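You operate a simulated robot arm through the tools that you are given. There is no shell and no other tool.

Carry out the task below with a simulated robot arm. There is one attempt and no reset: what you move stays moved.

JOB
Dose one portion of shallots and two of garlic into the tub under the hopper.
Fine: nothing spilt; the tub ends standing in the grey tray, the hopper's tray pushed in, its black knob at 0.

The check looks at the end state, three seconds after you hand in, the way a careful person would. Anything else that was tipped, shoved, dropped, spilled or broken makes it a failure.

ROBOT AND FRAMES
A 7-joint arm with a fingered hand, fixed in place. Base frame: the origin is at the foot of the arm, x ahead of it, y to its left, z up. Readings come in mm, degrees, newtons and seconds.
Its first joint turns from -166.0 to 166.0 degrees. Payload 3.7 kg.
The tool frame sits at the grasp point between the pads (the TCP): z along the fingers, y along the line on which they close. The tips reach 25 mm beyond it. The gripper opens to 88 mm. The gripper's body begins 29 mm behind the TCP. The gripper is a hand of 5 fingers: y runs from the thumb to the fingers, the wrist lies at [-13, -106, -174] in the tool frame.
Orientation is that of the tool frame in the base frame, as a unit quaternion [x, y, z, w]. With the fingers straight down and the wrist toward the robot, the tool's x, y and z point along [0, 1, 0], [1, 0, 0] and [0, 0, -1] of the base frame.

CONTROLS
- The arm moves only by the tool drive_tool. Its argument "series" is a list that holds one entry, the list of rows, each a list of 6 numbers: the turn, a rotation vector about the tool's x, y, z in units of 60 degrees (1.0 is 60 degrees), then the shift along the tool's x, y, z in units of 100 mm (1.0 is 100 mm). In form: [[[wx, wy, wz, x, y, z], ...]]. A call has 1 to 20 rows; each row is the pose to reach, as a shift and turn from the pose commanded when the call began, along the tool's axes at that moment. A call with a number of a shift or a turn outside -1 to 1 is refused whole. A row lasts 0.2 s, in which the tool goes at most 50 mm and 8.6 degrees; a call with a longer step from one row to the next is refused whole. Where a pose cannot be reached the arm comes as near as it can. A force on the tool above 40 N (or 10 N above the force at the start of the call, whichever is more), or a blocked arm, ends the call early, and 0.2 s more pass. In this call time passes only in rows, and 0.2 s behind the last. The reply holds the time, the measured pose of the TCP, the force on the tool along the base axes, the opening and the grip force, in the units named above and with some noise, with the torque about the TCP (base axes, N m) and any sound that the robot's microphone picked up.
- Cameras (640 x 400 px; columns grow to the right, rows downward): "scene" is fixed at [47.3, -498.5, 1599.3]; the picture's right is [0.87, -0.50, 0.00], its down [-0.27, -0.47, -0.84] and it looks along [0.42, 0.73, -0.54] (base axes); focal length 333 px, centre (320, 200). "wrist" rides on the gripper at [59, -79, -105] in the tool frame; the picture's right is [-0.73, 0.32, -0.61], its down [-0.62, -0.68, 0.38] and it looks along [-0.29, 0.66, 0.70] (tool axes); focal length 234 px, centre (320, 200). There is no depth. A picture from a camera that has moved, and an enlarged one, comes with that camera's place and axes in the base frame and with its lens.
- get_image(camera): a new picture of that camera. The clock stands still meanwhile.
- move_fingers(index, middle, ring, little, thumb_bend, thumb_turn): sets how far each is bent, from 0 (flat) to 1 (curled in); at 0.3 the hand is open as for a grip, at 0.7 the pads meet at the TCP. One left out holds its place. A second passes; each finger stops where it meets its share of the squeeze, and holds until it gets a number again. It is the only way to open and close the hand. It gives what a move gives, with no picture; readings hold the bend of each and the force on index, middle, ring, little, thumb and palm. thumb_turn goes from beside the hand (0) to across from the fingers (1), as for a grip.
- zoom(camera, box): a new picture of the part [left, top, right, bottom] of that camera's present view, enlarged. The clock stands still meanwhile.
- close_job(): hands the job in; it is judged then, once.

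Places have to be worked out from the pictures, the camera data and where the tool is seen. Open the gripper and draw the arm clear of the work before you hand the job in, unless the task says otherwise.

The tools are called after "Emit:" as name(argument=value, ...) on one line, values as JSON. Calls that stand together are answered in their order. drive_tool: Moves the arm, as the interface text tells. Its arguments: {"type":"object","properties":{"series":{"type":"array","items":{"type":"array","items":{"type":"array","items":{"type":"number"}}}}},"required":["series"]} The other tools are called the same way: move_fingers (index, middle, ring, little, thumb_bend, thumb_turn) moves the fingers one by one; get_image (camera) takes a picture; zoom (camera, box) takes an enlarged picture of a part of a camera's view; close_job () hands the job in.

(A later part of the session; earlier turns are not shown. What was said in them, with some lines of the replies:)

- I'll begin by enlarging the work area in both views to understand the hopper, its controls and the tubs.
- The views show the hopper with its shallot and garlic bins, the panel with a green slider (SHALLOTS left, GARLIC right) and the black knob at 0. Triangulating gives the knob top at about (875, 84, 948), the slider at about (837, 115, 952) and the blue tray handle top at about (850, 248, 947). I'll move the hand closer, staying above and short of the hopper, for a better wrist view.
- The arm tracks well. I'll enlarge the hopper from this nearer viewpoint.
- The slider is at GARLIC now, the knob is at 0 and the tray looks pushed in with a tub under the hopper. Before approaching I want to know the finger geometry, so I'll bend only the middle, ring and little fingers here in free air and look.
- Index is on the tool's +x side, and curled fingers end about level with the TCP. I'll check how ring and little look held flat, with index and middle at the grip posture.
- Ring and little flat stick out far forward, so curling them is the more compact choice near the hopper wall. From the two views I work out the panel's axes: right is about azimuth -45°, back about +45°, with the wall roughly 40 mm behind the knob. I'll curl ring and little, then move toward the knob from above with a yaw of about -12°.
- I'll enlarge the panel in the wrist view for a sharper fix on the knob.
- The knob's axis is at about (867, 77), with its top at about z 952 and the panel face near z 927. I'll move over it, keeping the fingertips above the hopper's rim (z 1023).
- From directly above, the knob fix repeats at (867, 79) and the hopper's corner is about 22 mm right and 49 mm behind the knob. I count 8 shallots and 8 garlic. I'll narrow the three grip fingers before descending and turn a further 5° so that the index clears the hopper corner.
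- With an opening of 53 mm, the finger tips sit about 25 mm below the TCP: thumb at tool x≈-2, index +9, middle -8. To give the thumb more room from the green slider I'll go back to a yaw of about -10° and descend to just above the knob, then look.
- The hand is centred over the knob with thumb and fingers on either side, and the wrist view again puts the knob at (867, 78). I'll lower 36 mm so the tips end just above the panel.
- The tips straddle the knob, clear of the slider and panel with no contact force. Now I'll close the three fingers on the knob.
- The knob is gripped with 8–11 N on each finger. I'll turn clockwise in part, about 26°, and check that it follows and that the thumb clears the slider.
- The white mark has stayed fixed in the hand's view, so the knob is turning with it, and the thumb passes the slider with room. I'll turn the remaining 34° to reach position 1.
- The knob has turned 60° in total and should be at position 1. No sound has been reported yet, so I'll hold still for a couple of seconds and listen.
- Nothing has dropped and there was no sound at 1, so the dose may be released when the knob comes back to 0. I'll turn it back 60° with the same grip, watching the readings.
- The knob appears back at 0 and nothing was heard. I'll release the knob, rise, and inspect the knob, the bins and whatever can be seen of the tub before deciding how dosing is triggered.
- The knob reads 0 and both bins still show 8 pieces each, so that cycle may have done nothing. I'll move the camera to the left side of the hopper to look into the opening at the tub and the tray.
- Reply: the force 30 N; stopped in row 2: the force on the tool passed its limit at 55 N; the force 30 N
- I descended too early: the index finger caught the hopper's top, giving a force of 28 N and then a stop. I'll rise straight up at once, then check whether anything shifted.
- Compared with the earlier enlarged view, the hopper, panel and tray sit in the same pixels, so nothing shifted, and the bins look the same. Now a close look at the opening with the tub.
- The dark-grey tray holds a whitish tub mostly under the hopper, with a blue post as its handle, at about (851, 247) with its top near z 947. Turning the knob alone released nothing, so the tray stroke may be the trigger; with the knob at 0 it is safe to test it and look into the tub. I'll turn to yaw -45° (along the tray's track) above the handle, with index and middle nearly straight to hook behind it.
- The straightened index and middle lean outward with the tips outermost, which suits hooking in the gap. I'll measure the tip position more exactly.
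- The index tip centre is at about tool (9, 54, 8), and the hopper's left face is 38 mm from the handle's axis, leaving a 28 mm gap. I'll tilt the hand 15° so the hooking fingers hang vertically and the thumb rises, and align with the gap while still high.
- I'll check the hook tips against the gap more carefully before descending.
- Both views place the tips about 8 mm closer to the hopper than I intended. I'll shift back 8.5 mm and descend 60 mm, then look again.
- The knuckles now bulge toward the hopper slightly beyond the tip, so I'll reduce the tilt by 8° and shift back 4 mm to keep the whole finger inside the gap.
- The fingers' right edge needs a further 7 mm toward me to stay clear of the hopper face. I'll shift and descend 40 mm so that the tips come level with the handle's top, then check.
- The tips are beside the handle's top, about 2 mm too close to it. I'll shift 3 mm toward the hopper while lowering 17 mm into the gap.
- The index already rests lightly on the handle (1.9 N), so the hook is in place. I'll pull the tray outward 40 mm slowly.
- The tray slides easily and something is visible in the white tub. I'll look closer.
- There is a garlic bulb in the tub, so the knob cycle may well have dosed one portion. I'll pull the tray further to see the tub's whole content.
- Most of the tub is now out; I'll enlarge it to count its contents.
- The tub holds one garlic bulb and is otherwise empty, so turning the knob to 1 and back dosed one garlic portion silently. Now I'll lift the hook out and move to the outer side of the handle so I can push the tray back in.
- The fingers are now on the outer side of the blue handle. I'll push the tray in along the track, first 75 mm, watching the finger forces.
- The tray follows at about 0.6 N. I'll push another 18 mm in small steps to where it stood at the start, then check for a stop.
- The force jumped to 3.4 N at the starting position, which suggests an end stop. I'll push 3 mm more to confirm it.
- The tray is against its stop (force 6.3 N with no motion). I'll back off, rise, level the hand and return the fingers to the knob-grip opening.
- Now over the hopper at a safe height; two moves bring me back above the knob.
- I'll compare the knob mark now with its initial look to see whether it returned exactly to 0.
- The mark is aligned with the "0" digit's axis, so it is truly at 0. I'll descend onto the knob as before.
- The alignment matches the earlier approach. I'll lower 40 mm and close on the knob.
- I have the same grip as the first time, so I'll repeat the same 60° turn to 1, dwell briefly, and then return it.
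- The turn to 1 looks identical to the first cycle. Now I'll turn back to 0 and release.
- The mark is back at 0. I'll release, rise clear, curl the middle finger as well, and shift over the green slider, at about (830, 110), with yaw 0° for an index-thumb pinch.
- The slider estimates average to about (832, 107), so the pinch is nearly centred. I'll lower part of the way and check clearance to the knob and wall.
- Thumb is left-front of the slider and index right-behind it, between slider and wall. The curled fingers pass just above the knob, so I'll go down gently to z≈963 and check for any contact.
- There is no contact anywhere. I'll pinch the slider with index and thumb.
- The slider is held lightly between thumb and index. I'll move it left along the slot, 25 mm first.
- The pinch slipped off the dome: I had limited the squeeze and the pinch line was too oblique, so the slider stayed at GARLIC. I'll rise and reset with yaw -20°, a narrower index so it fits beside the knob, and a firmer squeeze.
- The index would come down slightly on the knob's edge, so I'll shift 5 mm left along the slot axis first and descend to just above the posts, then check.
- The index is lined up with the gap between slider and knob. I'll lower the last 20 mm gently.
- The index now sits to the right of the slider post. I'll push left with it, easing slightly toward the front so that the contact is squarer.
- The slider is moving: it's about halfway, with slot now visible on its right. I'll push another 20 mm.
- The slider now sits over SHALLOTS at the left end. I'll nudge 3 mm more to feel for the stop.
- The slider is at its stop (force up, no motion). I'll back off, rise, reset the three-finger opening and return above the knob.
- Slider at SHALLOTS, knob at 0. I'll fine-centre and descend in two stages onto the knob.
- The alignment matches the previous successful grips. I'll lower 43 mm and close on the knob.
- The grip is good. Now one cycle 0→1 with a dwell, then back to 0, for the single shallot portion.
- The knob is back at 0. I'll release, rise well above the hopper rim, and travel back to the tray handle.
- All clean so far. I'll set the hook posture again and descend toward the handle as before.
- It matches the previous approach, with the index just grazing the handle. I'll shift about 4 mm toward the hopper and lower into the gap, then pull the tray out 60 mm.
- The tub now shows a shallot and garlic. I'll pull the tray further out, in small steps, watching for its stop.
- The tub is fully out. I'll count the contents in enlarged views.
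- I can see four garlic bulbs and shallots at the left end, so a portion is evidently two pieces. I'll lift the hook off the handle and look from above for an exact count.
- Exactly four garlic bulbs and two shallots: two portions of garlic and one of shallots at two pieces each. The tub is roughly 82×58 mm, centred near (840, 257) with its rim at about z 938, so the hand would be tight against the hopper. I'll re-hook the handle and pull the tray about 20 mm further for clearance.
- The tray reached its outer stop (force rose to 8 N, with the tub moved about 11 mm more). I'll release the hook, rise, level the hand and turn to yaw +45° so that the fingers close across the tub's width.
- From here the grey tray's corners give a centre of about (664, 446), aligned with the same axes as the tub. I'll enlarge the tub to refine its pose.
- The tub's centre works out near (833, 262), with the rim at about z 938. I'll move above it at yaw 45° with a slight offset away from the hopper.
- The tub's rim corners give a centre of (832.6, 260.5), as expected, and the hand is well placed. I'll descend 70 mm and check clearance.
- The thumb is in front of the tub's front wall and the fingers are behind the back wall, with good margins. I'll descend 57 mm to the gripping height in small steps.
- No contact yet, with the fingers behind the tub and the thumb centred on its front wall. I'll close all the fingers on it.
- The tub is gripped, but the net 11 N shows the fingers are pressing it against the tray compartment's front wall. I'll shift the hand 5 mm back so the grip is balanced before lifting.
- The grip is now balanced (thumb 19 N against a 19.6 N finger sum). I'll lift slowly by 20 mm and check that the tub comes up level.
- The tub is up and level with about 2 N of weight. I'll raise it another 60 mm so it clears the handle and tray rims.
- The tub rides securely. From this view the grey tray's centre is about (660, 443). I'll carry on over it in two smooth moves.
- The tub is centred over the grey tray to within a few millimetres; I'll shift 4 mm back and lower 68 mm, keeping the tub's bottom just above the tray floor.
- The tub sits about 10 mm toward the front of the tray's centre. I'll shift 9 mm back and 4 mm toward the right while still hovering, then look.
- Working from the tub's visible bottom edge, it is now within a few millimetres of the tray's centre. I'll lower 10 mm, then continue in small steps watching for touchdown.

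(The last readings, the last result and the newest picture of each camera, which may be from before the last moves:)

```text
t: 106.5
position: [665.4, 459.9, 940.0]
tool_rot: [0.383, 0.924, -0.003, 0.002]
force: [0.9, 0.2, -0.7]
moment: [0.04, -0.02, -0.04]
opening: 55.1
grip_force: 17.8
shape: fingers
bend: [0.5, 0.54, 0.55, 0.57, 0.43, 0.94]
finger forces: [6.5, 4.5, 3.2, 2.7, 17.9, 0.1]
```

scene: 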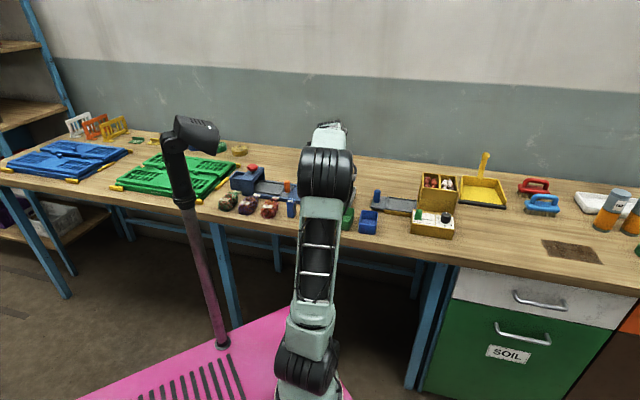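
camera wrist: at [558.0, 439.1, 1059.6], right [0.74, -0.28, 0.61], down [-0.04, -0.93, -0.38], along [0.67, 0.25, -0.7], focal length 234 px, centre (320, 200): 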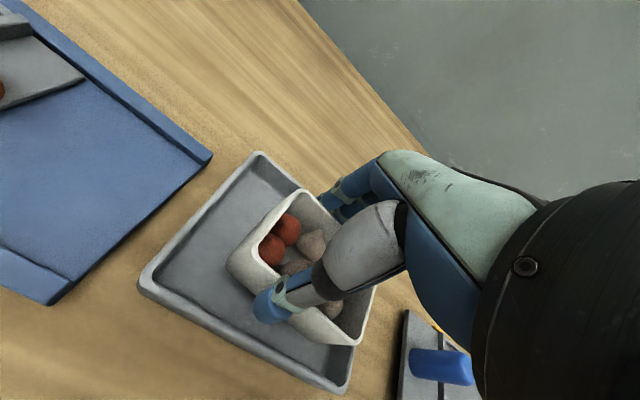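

Still carrying the weight (about -1.5 N), no touchdown yet. I'll continue in 2–3 mm steps.

Emit:
drive_tool(series=[[[0, 0, 0, 0, 0, 0.015], [0, 0, 0, 0, 0, 0.03]]])

Emit:
drive_tool(series=[[[0, 0, 0, 0, 0, 0.015], [0, 0, 0, 0, 0, 0.03]]])

Emit:
zoom(camera="wrist", box=[120, 130, 400, 400])

```text
t: 107.1
position: [665.6, 459.2, 937.2]
tool_rot: [0.383, 0.924, -0.003, 0.0]
force: [1.0, -0.8, -2.0]
moment: [0.02, 0.01, -0.01]
opening: 55.1
grip_force: 17.7
shape: fingers
bend: [0.5, 0.54, 0.55, 0.57, 0.43, 0.94]
finger forces: [6.5, 4.5, 3.3, 2.8, 17.9, 0.0]
```

```text
t: 107.7
position: [665.5, 458.2, 934.0]
tool_rot: [0.383, 0.924, -0.003, 0.001]
force: [-0.4, 0.5, -1.6]
moment: [0.03, 0.02, 0.0]
opening: 55.3
grip_force: 17.2
shape: fingers
bend: [0.5, 0.54, 0.55, 0.57, 0.43, 0.94]
finger forces: [6.4, 4.5, 3.3, 2.8, 17.9, 0.0]
```

```text
1.48 times, centred on (260, 265) of wrist
camera zoom: at [569.7, 445.6, 1040.0], right [0.74, -0.28, 0.61], down [-0.04, -0.93, -0.38], along [0.67, 0.26, -0.7], focal length 347 px, centre (409, 104)
```

zoom: 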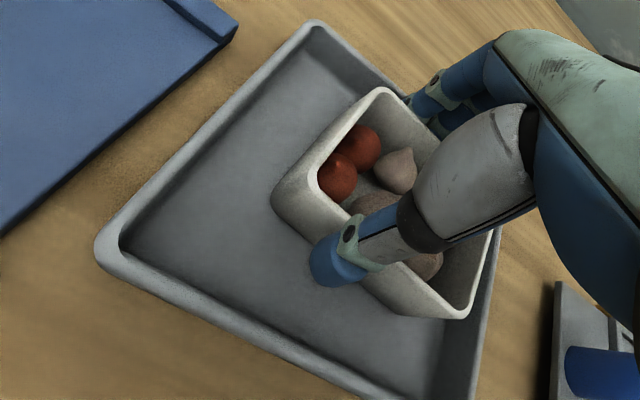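

The tub is centred in the tray (within about 3 mm) but not yet down. I'll keep lowering in 2–3 mm steps.

Emit:
drive_tool(series=[[[0, 0, 0, 0, 0, 0.015], [0, 0, 0, 0, 0, 0.03]]])

Emit:
drive_tool(series=[[[0, 0, 0, 0, 0, 0.01], [0, 0, 0, 0, 0, 0.02]]])

Emit:
drive_tool(series=[[[0, 0, 0, 0, 0, 0.01], [0, 0, 0, 0, 0, 0.02]]])

```text
t: 108.3
position: [664.9, 459.0, 933.4]
tool_rot: [0.382, 0.924, -0.002, 0.001]
force: [0.1, -0.4, 8.5]
moment: [0.04, -0.05, -0.01]
opening: 55.2
grip_force: 19.4
shape: fingers
bend: [0.5, 0.54, 0.55, 0.57, 0.43, 0.93]
finger forces: [6.5, 4.9, 3.6, 2.9, 20.1, 0.1]
```

```text
t: 108.9
position: [665.7, 458.8, 932.5]
tool_rot: [0.383, 0.924, -0.002, 0.001]
force: [3.7, 2.9, 25.7]
moment: [-0.12, -0.02, 0.05]
opening: 55.0
grip_force: 22.0
shape: fingers
bend: [0.5, 0.54, 0.54, 0.57, 0.43, 0.93]
finger forces: [7.4, 5.6, 4.3, 3.3, 23.4, 0.0]
```

```text
t: 109.5
position: [666.2, 458.6, 931.0]
tool_rot: [0.383, 0.924, 0.001, 0.002]
force: [0.5, -1.4, 13.7]
moment: [-0.22, 0.21, 0.09]
opening: 55.1
grip_force: 20.0
shape: fingers
bend: [0.51, 0.54, 0.55, 0.57, 0.43, 0.94]
finger forces: [6.2, 4.6, 3.6, 2.6, 23.1, 0.1]
stopped in row 2: the force on the tool passed its limit at 41 N (the readings are from after the stop); the commanded pose is now the measured one
```

Touchdown occurred at about z 933, and I pressed slightly past it. I'll ease up 1.5 mm to relieve the force, then open the fingers a little.

Emit:
drive_tool(series=[[[0, 0, 0, 0, 0, -0.015]]])

Emit:
move_fingers(index=0.42, middle=0.42, ring=0.42, little=0.42, thumb_bend=0.38)

Emit:
zoom(camera="wrist", box=[120, 130, 400, 400])

```text
t: 109.9
position: [666.3, 458.5, 932.7]
tool_rot: [0.383, 0.924, -0.002, 0.002]
force: [-0.6, 0.8, 12.2]
moment: [-0.15, 0.19, 0.03]
opening: 55.6
grip_force: 19.4
shape: fingers
bend: [0.51, 0.54, 0.55, 0.57, 0.43, 0.94]
finger forces: [6.4, 4.7, 3.6, 2.4, 21.5, 0.0]
```

```text
t: 110.9
position: [665.5, 460.5, 931.9]
tool_rot: [0.383, 0.924, -0.002, 0.001]
force: [-1.0, -1.7, 0.7]
moment: [-0.05, 0.03, 0.02]
opening: 64.2
grip_force: 0.8
shape: fingers
bend: [0.42, 0.44, 0.42, 0.42, 0.37, 0.97]
finger forces: [0.3, 1.1, 0.0, 0.0, 0.5, 0.1]
```

```text
1.48 times, centred on (260, 265) of wrist
camera zoom: at [569.7, 445.5, 1037.1], right [0.74, -0.28, 0.61], down [-0.04, -0.92, -0.38], along [0.67, 0.26, -0.7], focal length 347 px, centre (409, 104)
```

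zoom: 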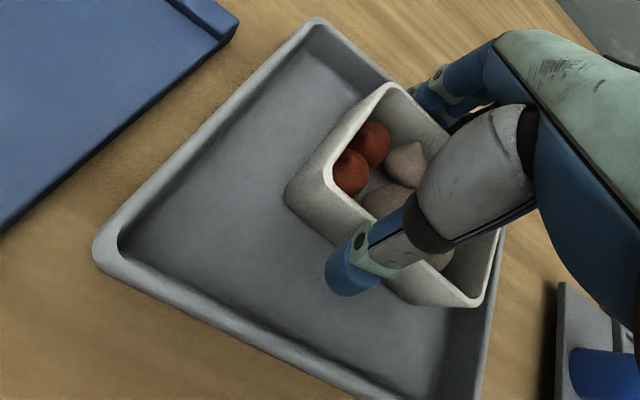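

The grip has released; the thumb still brushes the tub and the middle finger brushes the tray's back rim. I'll shift 3 mm to the front to free both, then lift straight up.

Emit:
drive_tool(series=[[[0, 0, 0, 0, -0.03, 0]]])

Emit:
drive_tool(series=[[[0, 0, 0, 0, 0, -0.05], [0, 0, 0, 0, 0, -0.1], [0, 0, 0, 0, 0, -0.15]]])

Emit:
zoom(camera="wrist", box=[120, 130, 400, 400])

```text
t: 111.3
position: [663.9, 458.4, 931.8]
tool_rot: [0.383, 0.924, -0.001, 0.002]
force: [-1.2, -0.2, 0.2]
moment: [0.0, 0.03, 0.0]
opening: 64.6
grip_force: 0.4
shape: fingers
bend: [0.42, 0.42, 0.42, 0.42, 0.38, 0.97]
finger forces: [0.5, 0.0, 0.0, 0.0, 0.2, 0.0]
```

```text
t: 112.1
position: [664.2, 459.0, 946.4]
tool_rot: [0.383, 0.924, -0.001, 0.001]
force: [-0.1, -0.4, -0.7]
moment: [0.02, 0.02, 0.0]
opening: 63.9
grip_force: 0.1
shape: fingers
bend: [0.42, 0.42, 0.42, 0.42, 0.38, 0.97]
finger forces: [0.1, 0.0, 0.0, 0.0, 0.1, 0.0]
```

```text
1.48 times, centred on (260, 265) of wrist
camera zoom: at [568.1, 444.0, 1051.9], right [0.74, -0.28, 0.61], down [-0.04, -0.92, -0.38], along [0.67, 0.26, -0.7], focal length 347 px, centre (409, 104)
```

zoom: 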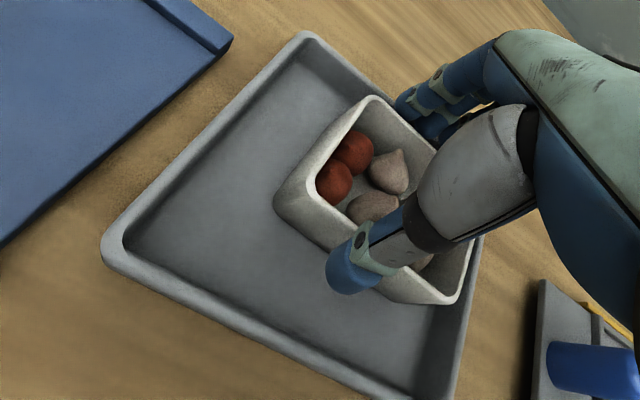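

All forces are at zero and the tub stayed put. I'll lift clear and look at how it stands.

Emit:
drive_tool(series=[[[0, 0, 0, 0, 0, -0.2], [0, 0, 0, 0, 0, -0.45], [0, 0, 0, 0, 0, -0.7], [0, 0, 0, 0, 0, -1.0]]])

Emit:
drive_tool(series=[[[0, 0, 0, 0, 0, -0.3], [0, 0, 0, 0, 0, -0.6]]])

Emit:
get_image(camera="wrist")

Emit:
zoom(camera="wrist", box=[180, 180, 380, 380])

```text
t: 113.1
position: [663.1, 458.4, 1046.7]
tool_rot: [0.383, 0.924, -0.002, 0.001]
force: [0.5, 0.6, 1.4]
moment: [0.01, 0.04, -0.04]
opening: 64.4
grip_force: 0.1
shape: fingers
bend: [0.42, 0.42, 0.42, 0.42, 0.38, 0.97]
finger forces: [0.0, 0.1, 0.0, 0.1, 0.0, 0.1]
```

```text
t: 113.7
position: [663.0, 459.3, 1106.3]
tool_rot: [0.383, 0.924, -0.001, 0.001]
force: [-0.2, 0.3, 1.0]
moment: [-0.01, -0.02, 0.01]
opening: 63.9
grip_force: 0.0
shape: fingers
bend: [0.42, 0.42, 0.42, 0.42, 0.38, 0.97]
finger forces: [0.0, 0.0, 0.0, 0.0, 0.1, 0.0]
```

```text
taken
camera wrist: at [567.6, 444.7, 1211.9], right [0.74, -0.28, 0.61], down [-0.04, -0.92, -0.38], along [0.67, 0.26, -0.7], focal length 234 px, centre (320, 200)
```

wrist: 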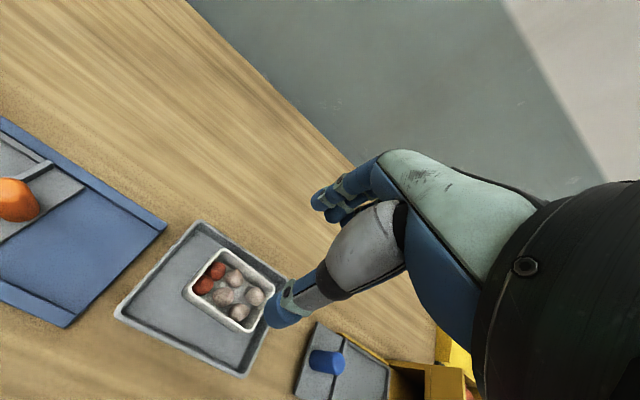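

```text
2.00 times, centred on (280, 280) of wrist
camera zoom: at [567.6, 444.7, 1211.9], right [0.74, -0.28, 0.61], down [-0.04, -0.92, -0.38], along [0.67, 0.26, -0.7], focal length 468 px, centre (400, 40)
```

zoom: 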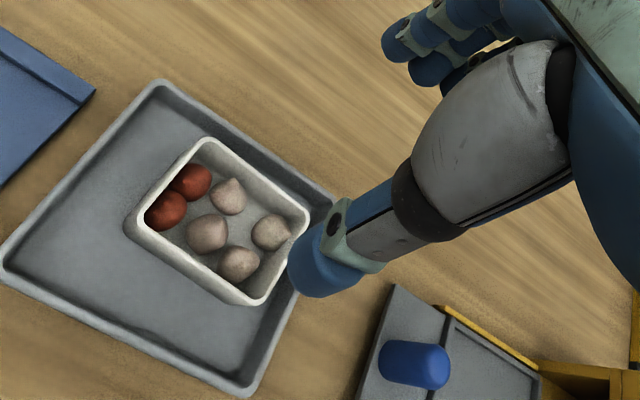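

The tub stands flat in the grey tray with two shallots and four garlic bulbs, and nothing is spilt. Next is pushing the hopper's tray in. I'll use the closed fingers' side (little-finger edge leading), which keeps the hand away from the tub and the hopper.

Emit:
drive_tool(series=[[[0, 0, 0, -0.32, -0.08, 0], [0, 0, 0, -0.64, -0.16, 0], [0, 0, 0, -0.954, -0.247, 0]]])

Emit:
move_fingers(index=0.6, middle=0.6, ring=0.6, little=0.6, thumb_bend=0.55)

Emit:
drive_tool(series=[[[0, 0, 0, 0, 0, 0.35], [0, 0, 0, 0, 0, 0.7], [0, 0, 0, 0, 0, 1.0]]])

Emit:
get_image(camera="wrist")

Emit:
get_image(camera="scene")

```text
t: 114.5
position: [714.9, 374.2, 1107.4]
tool_rot: [0.382, 0.924, -0.001, 0.001]
force: [0.1, 0.1, 0.4]
moment: [-0.01, 0.0, 0.0]
opening: 63.8
grip_force: 0.0
shape: fingers
bend: [0.42, 0.42, 0.42, 0.42, 0.38, 0.97]
finger forces: [0.0, 0.0, 0.0, 0.0, 0.1, 0.1]
```

```text
t: 115.5
position: [714.1, 374.4, 1108.2]
tool_rot: [0.382, 0.924, 0.0, 0.001]
force: [-0.7, -0.2, 1.0]
moment: [0.0, 0.01, 0.02]
opening: 25.6
grip_force: 0.1
shape: fingers
bend: [0.6, 0.6, 0.6, 0.6, 0.55, 0.97]
finger forces: [0.0, 0.0, 0.0, 0.0, 0.0, 0.0]
```

```text
t: 116.3
position: [713.3, 375.7, 1007.2]
tool_rot: [0.383, 0.924, -0.001, 0.001]
force: [-0.3, 0.3, 0.0]
moment: [-0.01, -0.03, -0.02]
opening: 25.6
grip_force: 0.0
shape: fingers
bend: [0.6, 0.6, 0.6, 0.6, 0.55, 0.97]
finger forces: [0.1, 0.0, 0.1, 0.0, 0.0, 0.1]
```

```text
taken
camera wrist: at [617.9, 360.8, 1112.8], right [0.74, -0.28, 0.61], down [-0.04, -0.92, -0.38], along [0.67, 0.26, -0.7], focal length 234 px, centre (320, 200)
```

wrist: 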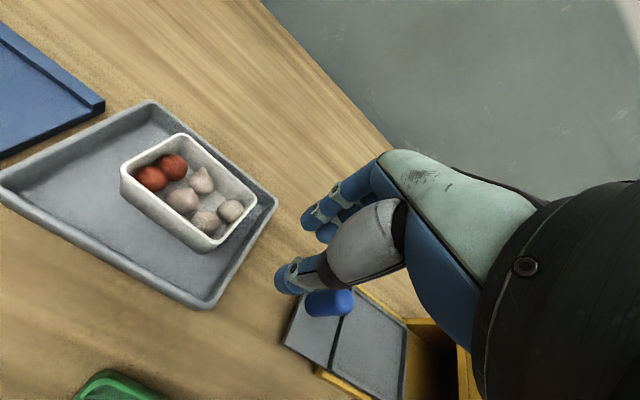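

```text
taken
```

scene: 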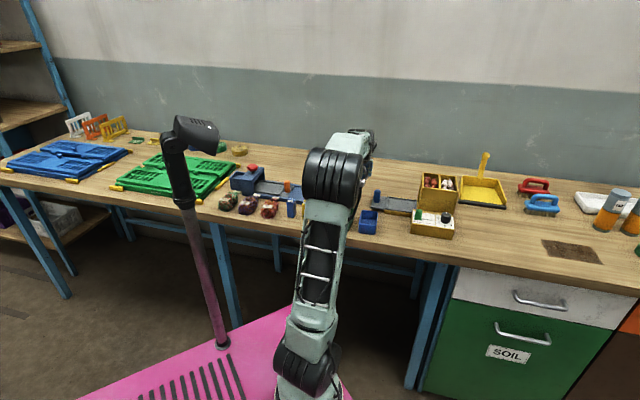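

The handle fix is (776, 326), as expected, and the tub is well clear of the hand. I'll shift 8 mm to centre the finger edge on the handle and descend.

Emit:
drive_tool(series=[[[0, 0, 0, 0, -0.08, 0.15], [0, 0, 0, 0, -0.08, 0.35], [0, 0, 0, 0, -0.08, 0.55], [0, 0, 0, 0, -0.08, 0.68]]])

Emit:
zoom(camera="wrist", box=[160, 130, 440, 400])

Emit:
zoom(camera="scene", box=[340, 150, 440, 240])

```text
t: 117.3
position: [708.8, 366.4, 940.1]
tool_rot: [0.382, 0.924, 0.0, 0.002]
force: [-0.7, -0.5, -0.4]
moment: [0.03, 0.0, -0.03]
opening: 25.5
grip_force: 0.1
shape: fingers
bend: [0.6, 0.6, 0.6, 0.6, 0.55, 0.97]
finger forces: [0.0, 0.0, 0.0, 0.1, 0.0, 0.0]
```

```text
1.48 times, centred on (300, 265) of wrist
camera zoom: at [612.1, 352.6, 1045.3], right [0.74, -0.28, 0.61], down [-0.04, -0.92, -0.38], along [0.67, 0.26, -0.7], focal length 347 px, centre (350, 104)
```

zoom: 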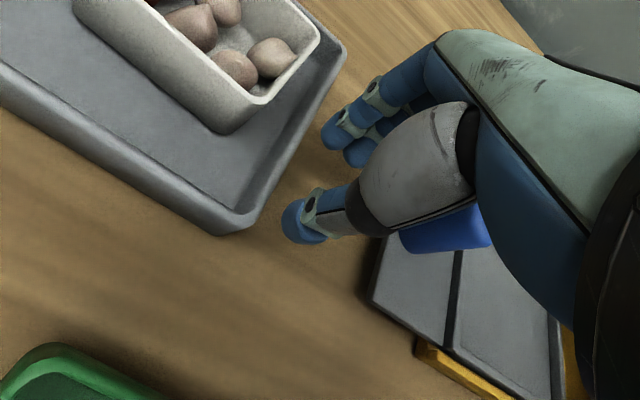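

```text
4.44 times, centred on (390, 195) of scene
camera zoom: at [47.3, -498.5, 1599.3], right [0.87, -0.5, 0.0], down [-0.27, -0.47, -0.84], along [0.42, 0.73, -0.54], focal length 1479 px, centre (9, 222)
```

zoom: 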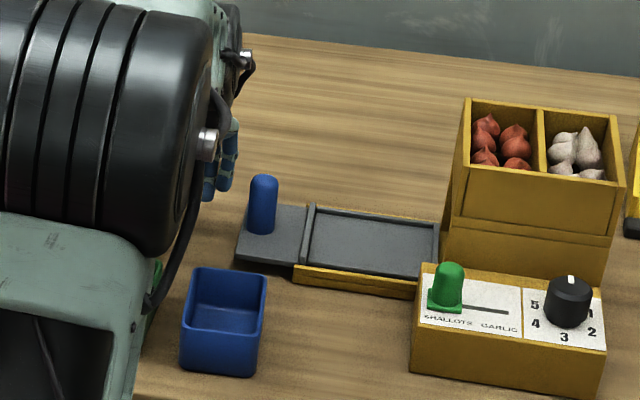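

The little-finger edge is about 9 mm outside the handle and level with it. I'll push 60 mm inwards and check.

Emit:
drive_tool(series=[[[0, 0, 0, -0.1, 0.0, 0], [0, 0, 0, -0.2, 0, 0], [0, 0, 0, -0.3, 0, 0], [0, 0, 0, -0.4, 0, 0], [0, 0, 0, -0.5, 0, 0], [0, 0, 0, -0.6, 0, 0]]])

Emit:
zoom(camera="scene", box=[350, 150, 450, 240])

Emit:
zoom(camera="wrist", box=[160, 130, 440, 400])

```text
t: 118.7
position: [750.3, 323.8, 940.7]
tool_rot: [0.382, 0.924, -0.001, 0.001]
force: [-0.6, 0.6, -0.9]
moment: [0.0, 0.01, 0.03]
opening: 25.7
grip_force: 0.3
shape: fingers
bend: [0.6, 0.6, 0.6, 0.6, 0.55, 0.97]
finger forces: [0.1, 0.0, 0.0, 0.3, 0.0, 0.0]
```

```text
4.44 times, centred on (400, 195) of scene
camera zoom: at [47.3, -498.5, 1599.3], right [0.87, -0.5, 0.0], down [-0.27, -0.47, -0.84], along [0.42, 0.73, -0.54], focal length 1479 px, centre (-36, 222)
```

zoom: 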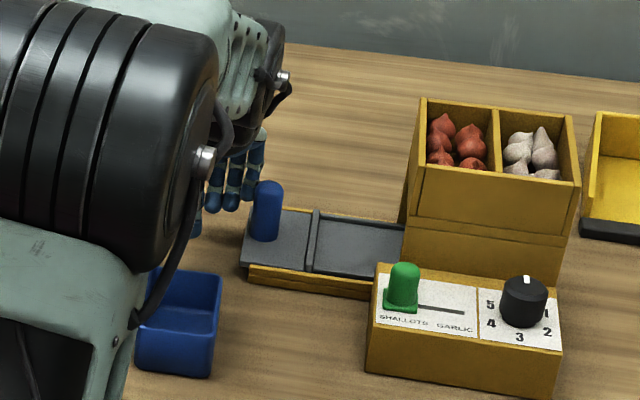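

```text
1.48 times, centred on (300, 265) of wrist
camera zoom: at [653.7, 309.8, 1045.7], right [0.74, -0.28, 0.61], down [-0.04, -0.92, -0.38], along [0.67, 0.26, -0.7], focal length 347 px, centre (350, 104)
```

zoom: 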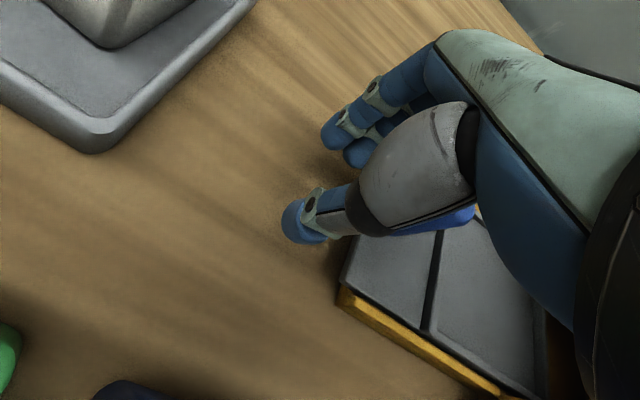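

The tray follows with minimal force. I'll push another 50 mm, then finish in small steps.

Emit:
drive_tool(series=[[[0, 0, 0, -0.1, 0.0, 0], [0, 0, 0, -0.2, 0, 0], [0, 0, 0, -0.3, 0, 0], [0, 0, 0, -0.4, 0, 0], [0, 0, 0, -0.5, 0, 0]]])

Emit:
drive_tool(series=[[[0, 0, 0, -0.03, 0.0, 0], [0, 0, 0, -0.06, 0, 0]]])

Emit:
zoom(camera="scene", box=[360, 150, 460, 240])

```text
t: 119.9
position: [786.4, 287.9, 939.5]
tool_rot: [0.383, 0.924, -0.001, 0.001]
force: [-0.6, 0.2, -0.9]
moment: [-0.01, -0.03, 0.03]
opening: 25.6
grip_force: 0.3
shape: fingers
bend: [0.6, 0.6, 0.6, 0.6, 0.55, 0.97]
finger forces: [0.0, 0.1, 0.0, 0.3, 0.0, 0.0]
```

```text
t: 120.5
position: [790.8, 284.2, 939.2]
tool_rot: [0.382, 0.924, -0.001, 0.001]
force: [0.3, 0.8, 0.6]
moment: [-0.04, -0.01, 0.0]
opening: 25.6
grip_force: 0.5
shape: fingers
bend: [0.6, 0.6, 0.6, 0.6, 0.55, 0.97]
finger forces: [0.1, 0.0, 0.1, 0.5, 0.0, 0.0]
```

```text
4.44 times, centred on (410, 195) of scene
camera zoom: at [47.3, -498.5, 1599.3], right [0.87, -0.5, 0.0], down [-0.27, -0.47, -0.84], along [0.42, 0.73, -0.54], focal length 1479 px, centre (-80, 222)
```

zoom: 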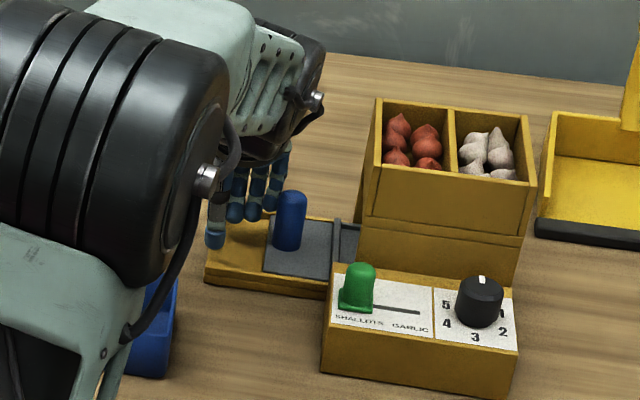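

The handle stands about 18 mm short of its fully-in position. I'll push 14 mm, then in 3 mm steps until the stop.

Emit:
drive_tool(series=[[[0, 0, 0, -0.05, 0.0, 0], [0, 0, 0, -0.1, 0, 0], [0, 0, 0, -0.14, 0, 0]]])

Emit:
drive_tool(series=[[[0, 0, 0, -0.015, 0.0, 0], [0, 0, 0, -0.03, 0, 0]]])

Emit:
drive_tool(series=[[[0, 0, 0, -0.015, 0.0, 0], [0, 0, 0, -0.03, 0, 0]]])

Emit:
zoom(camera="scene", box=[360, 150, 460, 240])

```text
t: 121.3
position: [800.3, 274.1, 939.8]
tool_rot: [0.383, 0.924, -0.001, 0.001]
force: [-0.9, -0.4, 0.6]
moment: [0.0, 0.02, 0.0]
opening: 25.6
grip_force: 0.0
shape: fingers
bend: [0.6, 0.6, 0.6, 0.6, 0.55, 0.97]
finger forces: [0.0, 0.1, 0.1, 0.4, 0.0, 0.0]
```

```text
t: 121.9
position: [802.0, 272.5, 939.6]
tool_rot: [0.382, 0.924, -0.001, 0.002]
force: [-2.0, 2.2, 0.0]
moment: [-0.05, -0.01, 0.07]
opening: 25.5
grip_force: 1.8
shape: fingers
bend: [0.6, 0.6, 0.6, 0.6, 0.55, 0.97]
finger forces: [0.0, 0.0, 0.1, 2.8, 0.0, 0.0]
```

```text
t: 122.5
position: [803.5, 271.4, 940.2]
tool_rot: [0.381, 0.925, -0.001, 0.002]
force: [-3.2, 5.6, -0.2]
moment: [-0.04, -0.02, 0.16]
opening: 25.6
grip_force: 2.3
shape: fingers
bend: [0.6, 0.6, 0.6, 0.6, 0.55, 0.97]
finger forces: [0.1, 0.1, 0.0, 5.3, 0.0, 0.1]
```

```text
4.44 times, centred on (410, 195) of scene
camera zoom: at [47.3, -498.5, 1599.3], right [0.87, -0.5, 0.0], down [-0.27, -0.47, -0.84], along [0.42, 0.73, -0.54], focal length 1479 px, centre (-80, 222)
```

zoom: 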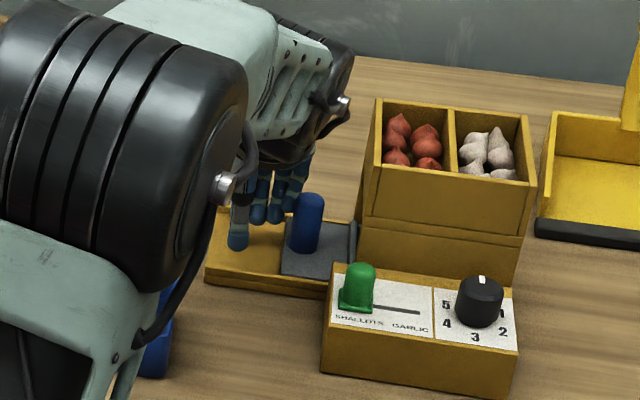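

The stop is felt (5.3 N) and the handle is back at its initial pixel position, so the tray is fully in. I'll back off, lift, and draw the arm clear.

Emit:
drive_tool(series=[[[0, 0, 0, 0.07, 0.0, 0], [0, 0, 0, 0.15, 0, 0], [0, 0, 0, 0.15, 0, -0.35], [0, 0, 0, 0.15, 0, -0.7], [0, 0, 0, 0.15, 0, -1.0]]])

Emit:
drive_tool(series=[[[0, 0, 0, 0, 0, -0.4], [0, 0, 0, 0, 0, -0.8]]])

Emit:
move_fingers(index=0.3, middle=0.3, ring=0.3, little=0.3, thumb_bend=0.3)

Emit:
drive_tool(series=[[[0, 0, 0, 0, -0.4, -0.1], [0, 0, 0, 0, -0.8, -0.2], [0, 0, 0, 0, -1.0, -0.4]]])

Emit:
drive_tool(series=[[[0, 0, 0, -0.3, -0.35, -0.1], [0, 0, 0, -0.6, -0.7, -0.2], [0, 0, 0, -0.8, -1.0, -0.3]]])

Emit:
get_image(camera="scene")

Emit:
get_image(camera="wrist")

```text
t: 123.7
position: [795.7, 281.4, 1039.2]
tool_rot: [0.383, 0.924, -0.001, 0.001]
force: [0.6, 0.2, -0.7]
moment: [0.0, 0.0, -0.01]
opening: 25.7
grip_force: 0.1
shape: fingers
bend: [0.6, 0.6, 0.6, 0.6, 0.55, 0.97]
finger forces: [0.0, 0.0, 0.1, 0.1, 0.1, 0.0]
```

```text
t: 124.3
position: [794.0, 278.6, 1119.6]
tool_rot: [0.383, 0.924, -0.001, 0.002]
force: [-0.6, -0.2, 0.5]
moment: [-0.02, 0.01, -0.01]
opening: 25.5
grip_force: 0.1
shape: fingers
bend: [0.6, 0.6, 0.6, 0.6, 0.55, 0.97]
finger forces: [0.0, 0.1, 0.0, 0.1, 0.0, 0.0]
```

```text
t: 125.3
position: [794.1, 280.1, 1118.8]
tool_rot: [0.383, 0.924, -0.001, 0.002]
force: [-0.5, 0.2, 0.5]
moment: [0.01, 0.04, -0.05]
opening: 84.5
grip_force: 0.1
shape: fingers
bend: [0.3, 0.3, 0.3, 0.3, 0.3, 0.97]
finger forces: [0.0, 0.1, 0.1, 0.0, 0.0, 0.0]
```

```text
t: 126.1
position: [720.7, 210.5, 1157.8]
tool_rot: [0.382, 0.924, -0.001, 0.001]
force: [0.0, -0.8, 0.2]
moment: [0.0, 0.01, 0.06]
opening: 84.3
grip_force: 0.1
shape: fingers
bend: [0.3, 0.3, 0.3, 0.3, 0.3, 0.97]
finger forces: [0.0, 0.0, 0.0, 0.1, 0.0, 0.0]
```

```text
t: 126.9
position: [709.2, 86.3, 1188.8]
tool_rot: [0.382, 0.924, -0.001, 0.001]
force: [-0.6, 0.1, 0.0]
moment: [0.0, 0.01, 0.0]
opening: 84.5
grip_force: 0.1
shape: fingers
bend: [0.3, 0.3, 0.3, 0.3, 0.3, 0.97]
finger forces: [0.0, 0.1, 0.0, 0.0, 0.0, 0.1]
```

```text
taken
```

scene: 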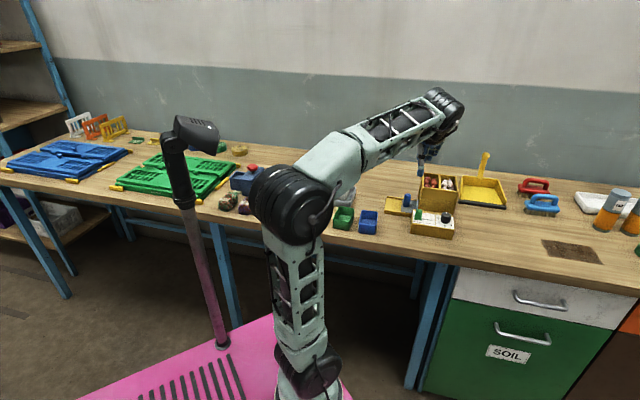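

```text
taken
camera wrist: at [612.3, 71.3, 1294.8], right [0.74, -0.28, 0.61], down [-0.04, -0.92, -0.38], along [0.67, 0.26, -0.7], focal length 234 px, centre (320, 200)
```

wrist: 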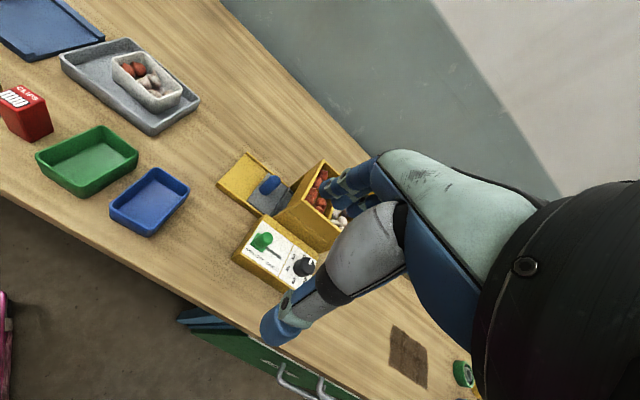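

Everything looks right. I'll draw back further so the view is unobstructed for a final check.

Emit:
drive_tool(series=[[[0, 0, 0, 0.06, -0.33, -0.1], [0, 0, 0, 0.12, -0.66, -0.2], [0, 0, 0, 0.18, -0.98, -0.3]]])

Emit:
drive_tool(series=[[[0, 0, 0, 0.06, -0.33, -0.1], [0, 0, 0, 0.12, -0.66, -0.2], [0, 0, 0, 0.18, -0.9, -0.3]]])

Emit:
zoom(camera="scene", box=[280, 150, 500, 260])

Emit:
zoom(camera="scene", box=[395, 175, 475, 240])

Emit:
get_image(camera="wrist")

```text
t: 127.7
position: [626.1, 28.5, 1219.0]
tool_rot: [0.382, 0.924, -0.002, 0.001]
force: [0.4, -0.3, 0.5]
moment: [0.03, 0.0, 0.0]
opening: 84.4
grip_force: 0.1
shape: fingers
bend: [0.3, 0.3, 0.3, 0.3, 0.3, 0.97]
finger forces: [0.1, 0.0, 0.1, 0.0, 0.1, 0.1]
```

```text
t: 128.5
position: [549.5, -22.7, 1248.0]
tool_rot: [0.381, 0.924, -0.001, 0.001]
force: [-0.1, 1.2, 0.2]
moment: [0.0, 0.01, 0.02]
opening: 84.5
grip_force: 0.0
shape: fingers
bend: [0.3, 0.3, 0.3, 0.3, 0.3, 0.97]
finger forces: [0.0, 0.0, 0.0, 0.1, 0.0, 0.1]
```

```text
2.91 times, centred on (390, 205) of scene
camera zoom: at [47.3, -498.5, 1599.3], right [0.87, -0.5, 0.0], down [-0.27, -0.47, -0.84], along [0.42, 0.73, -0.54], focal length 968 px, centre (116, 186)
```

zoom: 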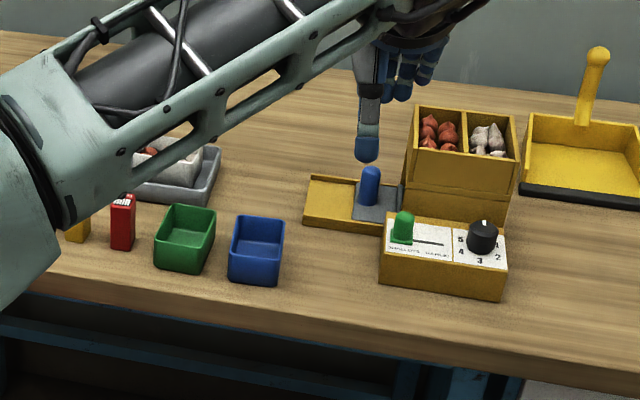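

```text
6.15 times, centred on (435, 208) of scene
camera zoom: at [47.3, -498.5, 1599.3], right [0.87, -0.5, 0.0], down [-0.27, -0.47, -0.84], along [0.42, 0.73, -0.54], focal length 2048 px, centre (-388, 154)
```

zoom: 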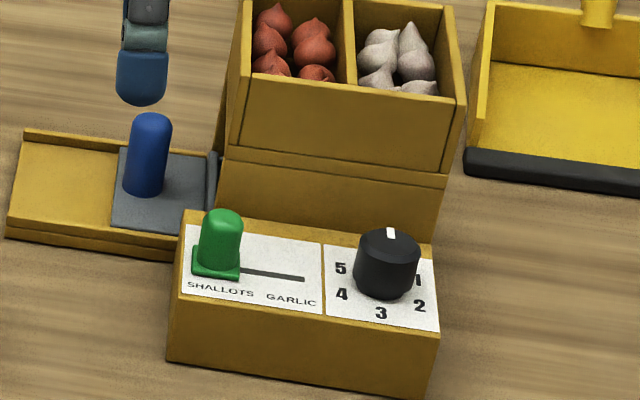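

```text
taken
camera wrist: at [453.3, -37.3, 1353.1], right [0.74, -0.28, 0.61], down [-0.04, -0.92, -0.38], along [0.67, 0.26, -0.7], focal length 234 px, centre (320, 200)
```

wrist: 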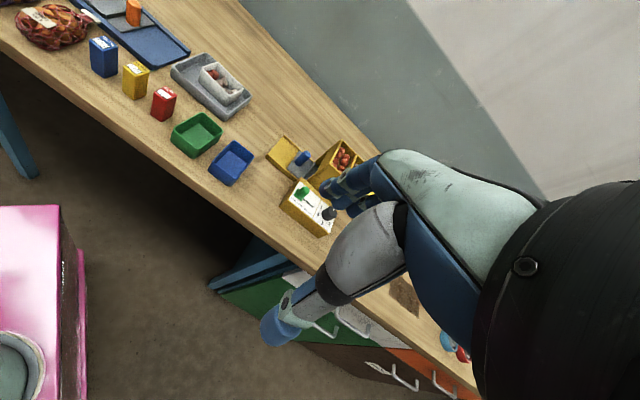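

Final check: the tub stands in the grey tray with two shallots and four garlic bulbs. The hopper's tray is against its inner stop and the knob mark is at 0. Nothing is spilt, every other item is upright in its place, and the hand is open and clear of the work. I'm handing in the job.

Emit:
close_job()

```text
The job is handed in.
```

I dosed one portion of shallots and two of garlic and handed the job in. The result of the check has not come back.

- **Tub:** it stands flat in the grey tray, holding two shallots and four garlic bulbs. I took a portion to be two pieces. I ran the knob from 0 to 1 and back twice on GARLIC and once on SHALLOTS, and the counts fit that.
- **Hopper:** its tray is pushed in against the stop and the black knob is at 0. The green slider, which started at GARLIC, is now at SHALLOTS.
- **Surroundings:** I saw nothing spilt and everything else upright. The hand is open and drawn clear of the work.

**Contacts that went over the force limit:**
- Early on, the index finger caught the hopper's top, and the arm stopped at 55 N. The hopper, panel, tray and bins looked unmoved in the pictures afterwards.
- When setting the tub down, I pressed it onto the tray floor until the arm stopped at 41 N. I saw no sign of it shifting or spilling afterwards.
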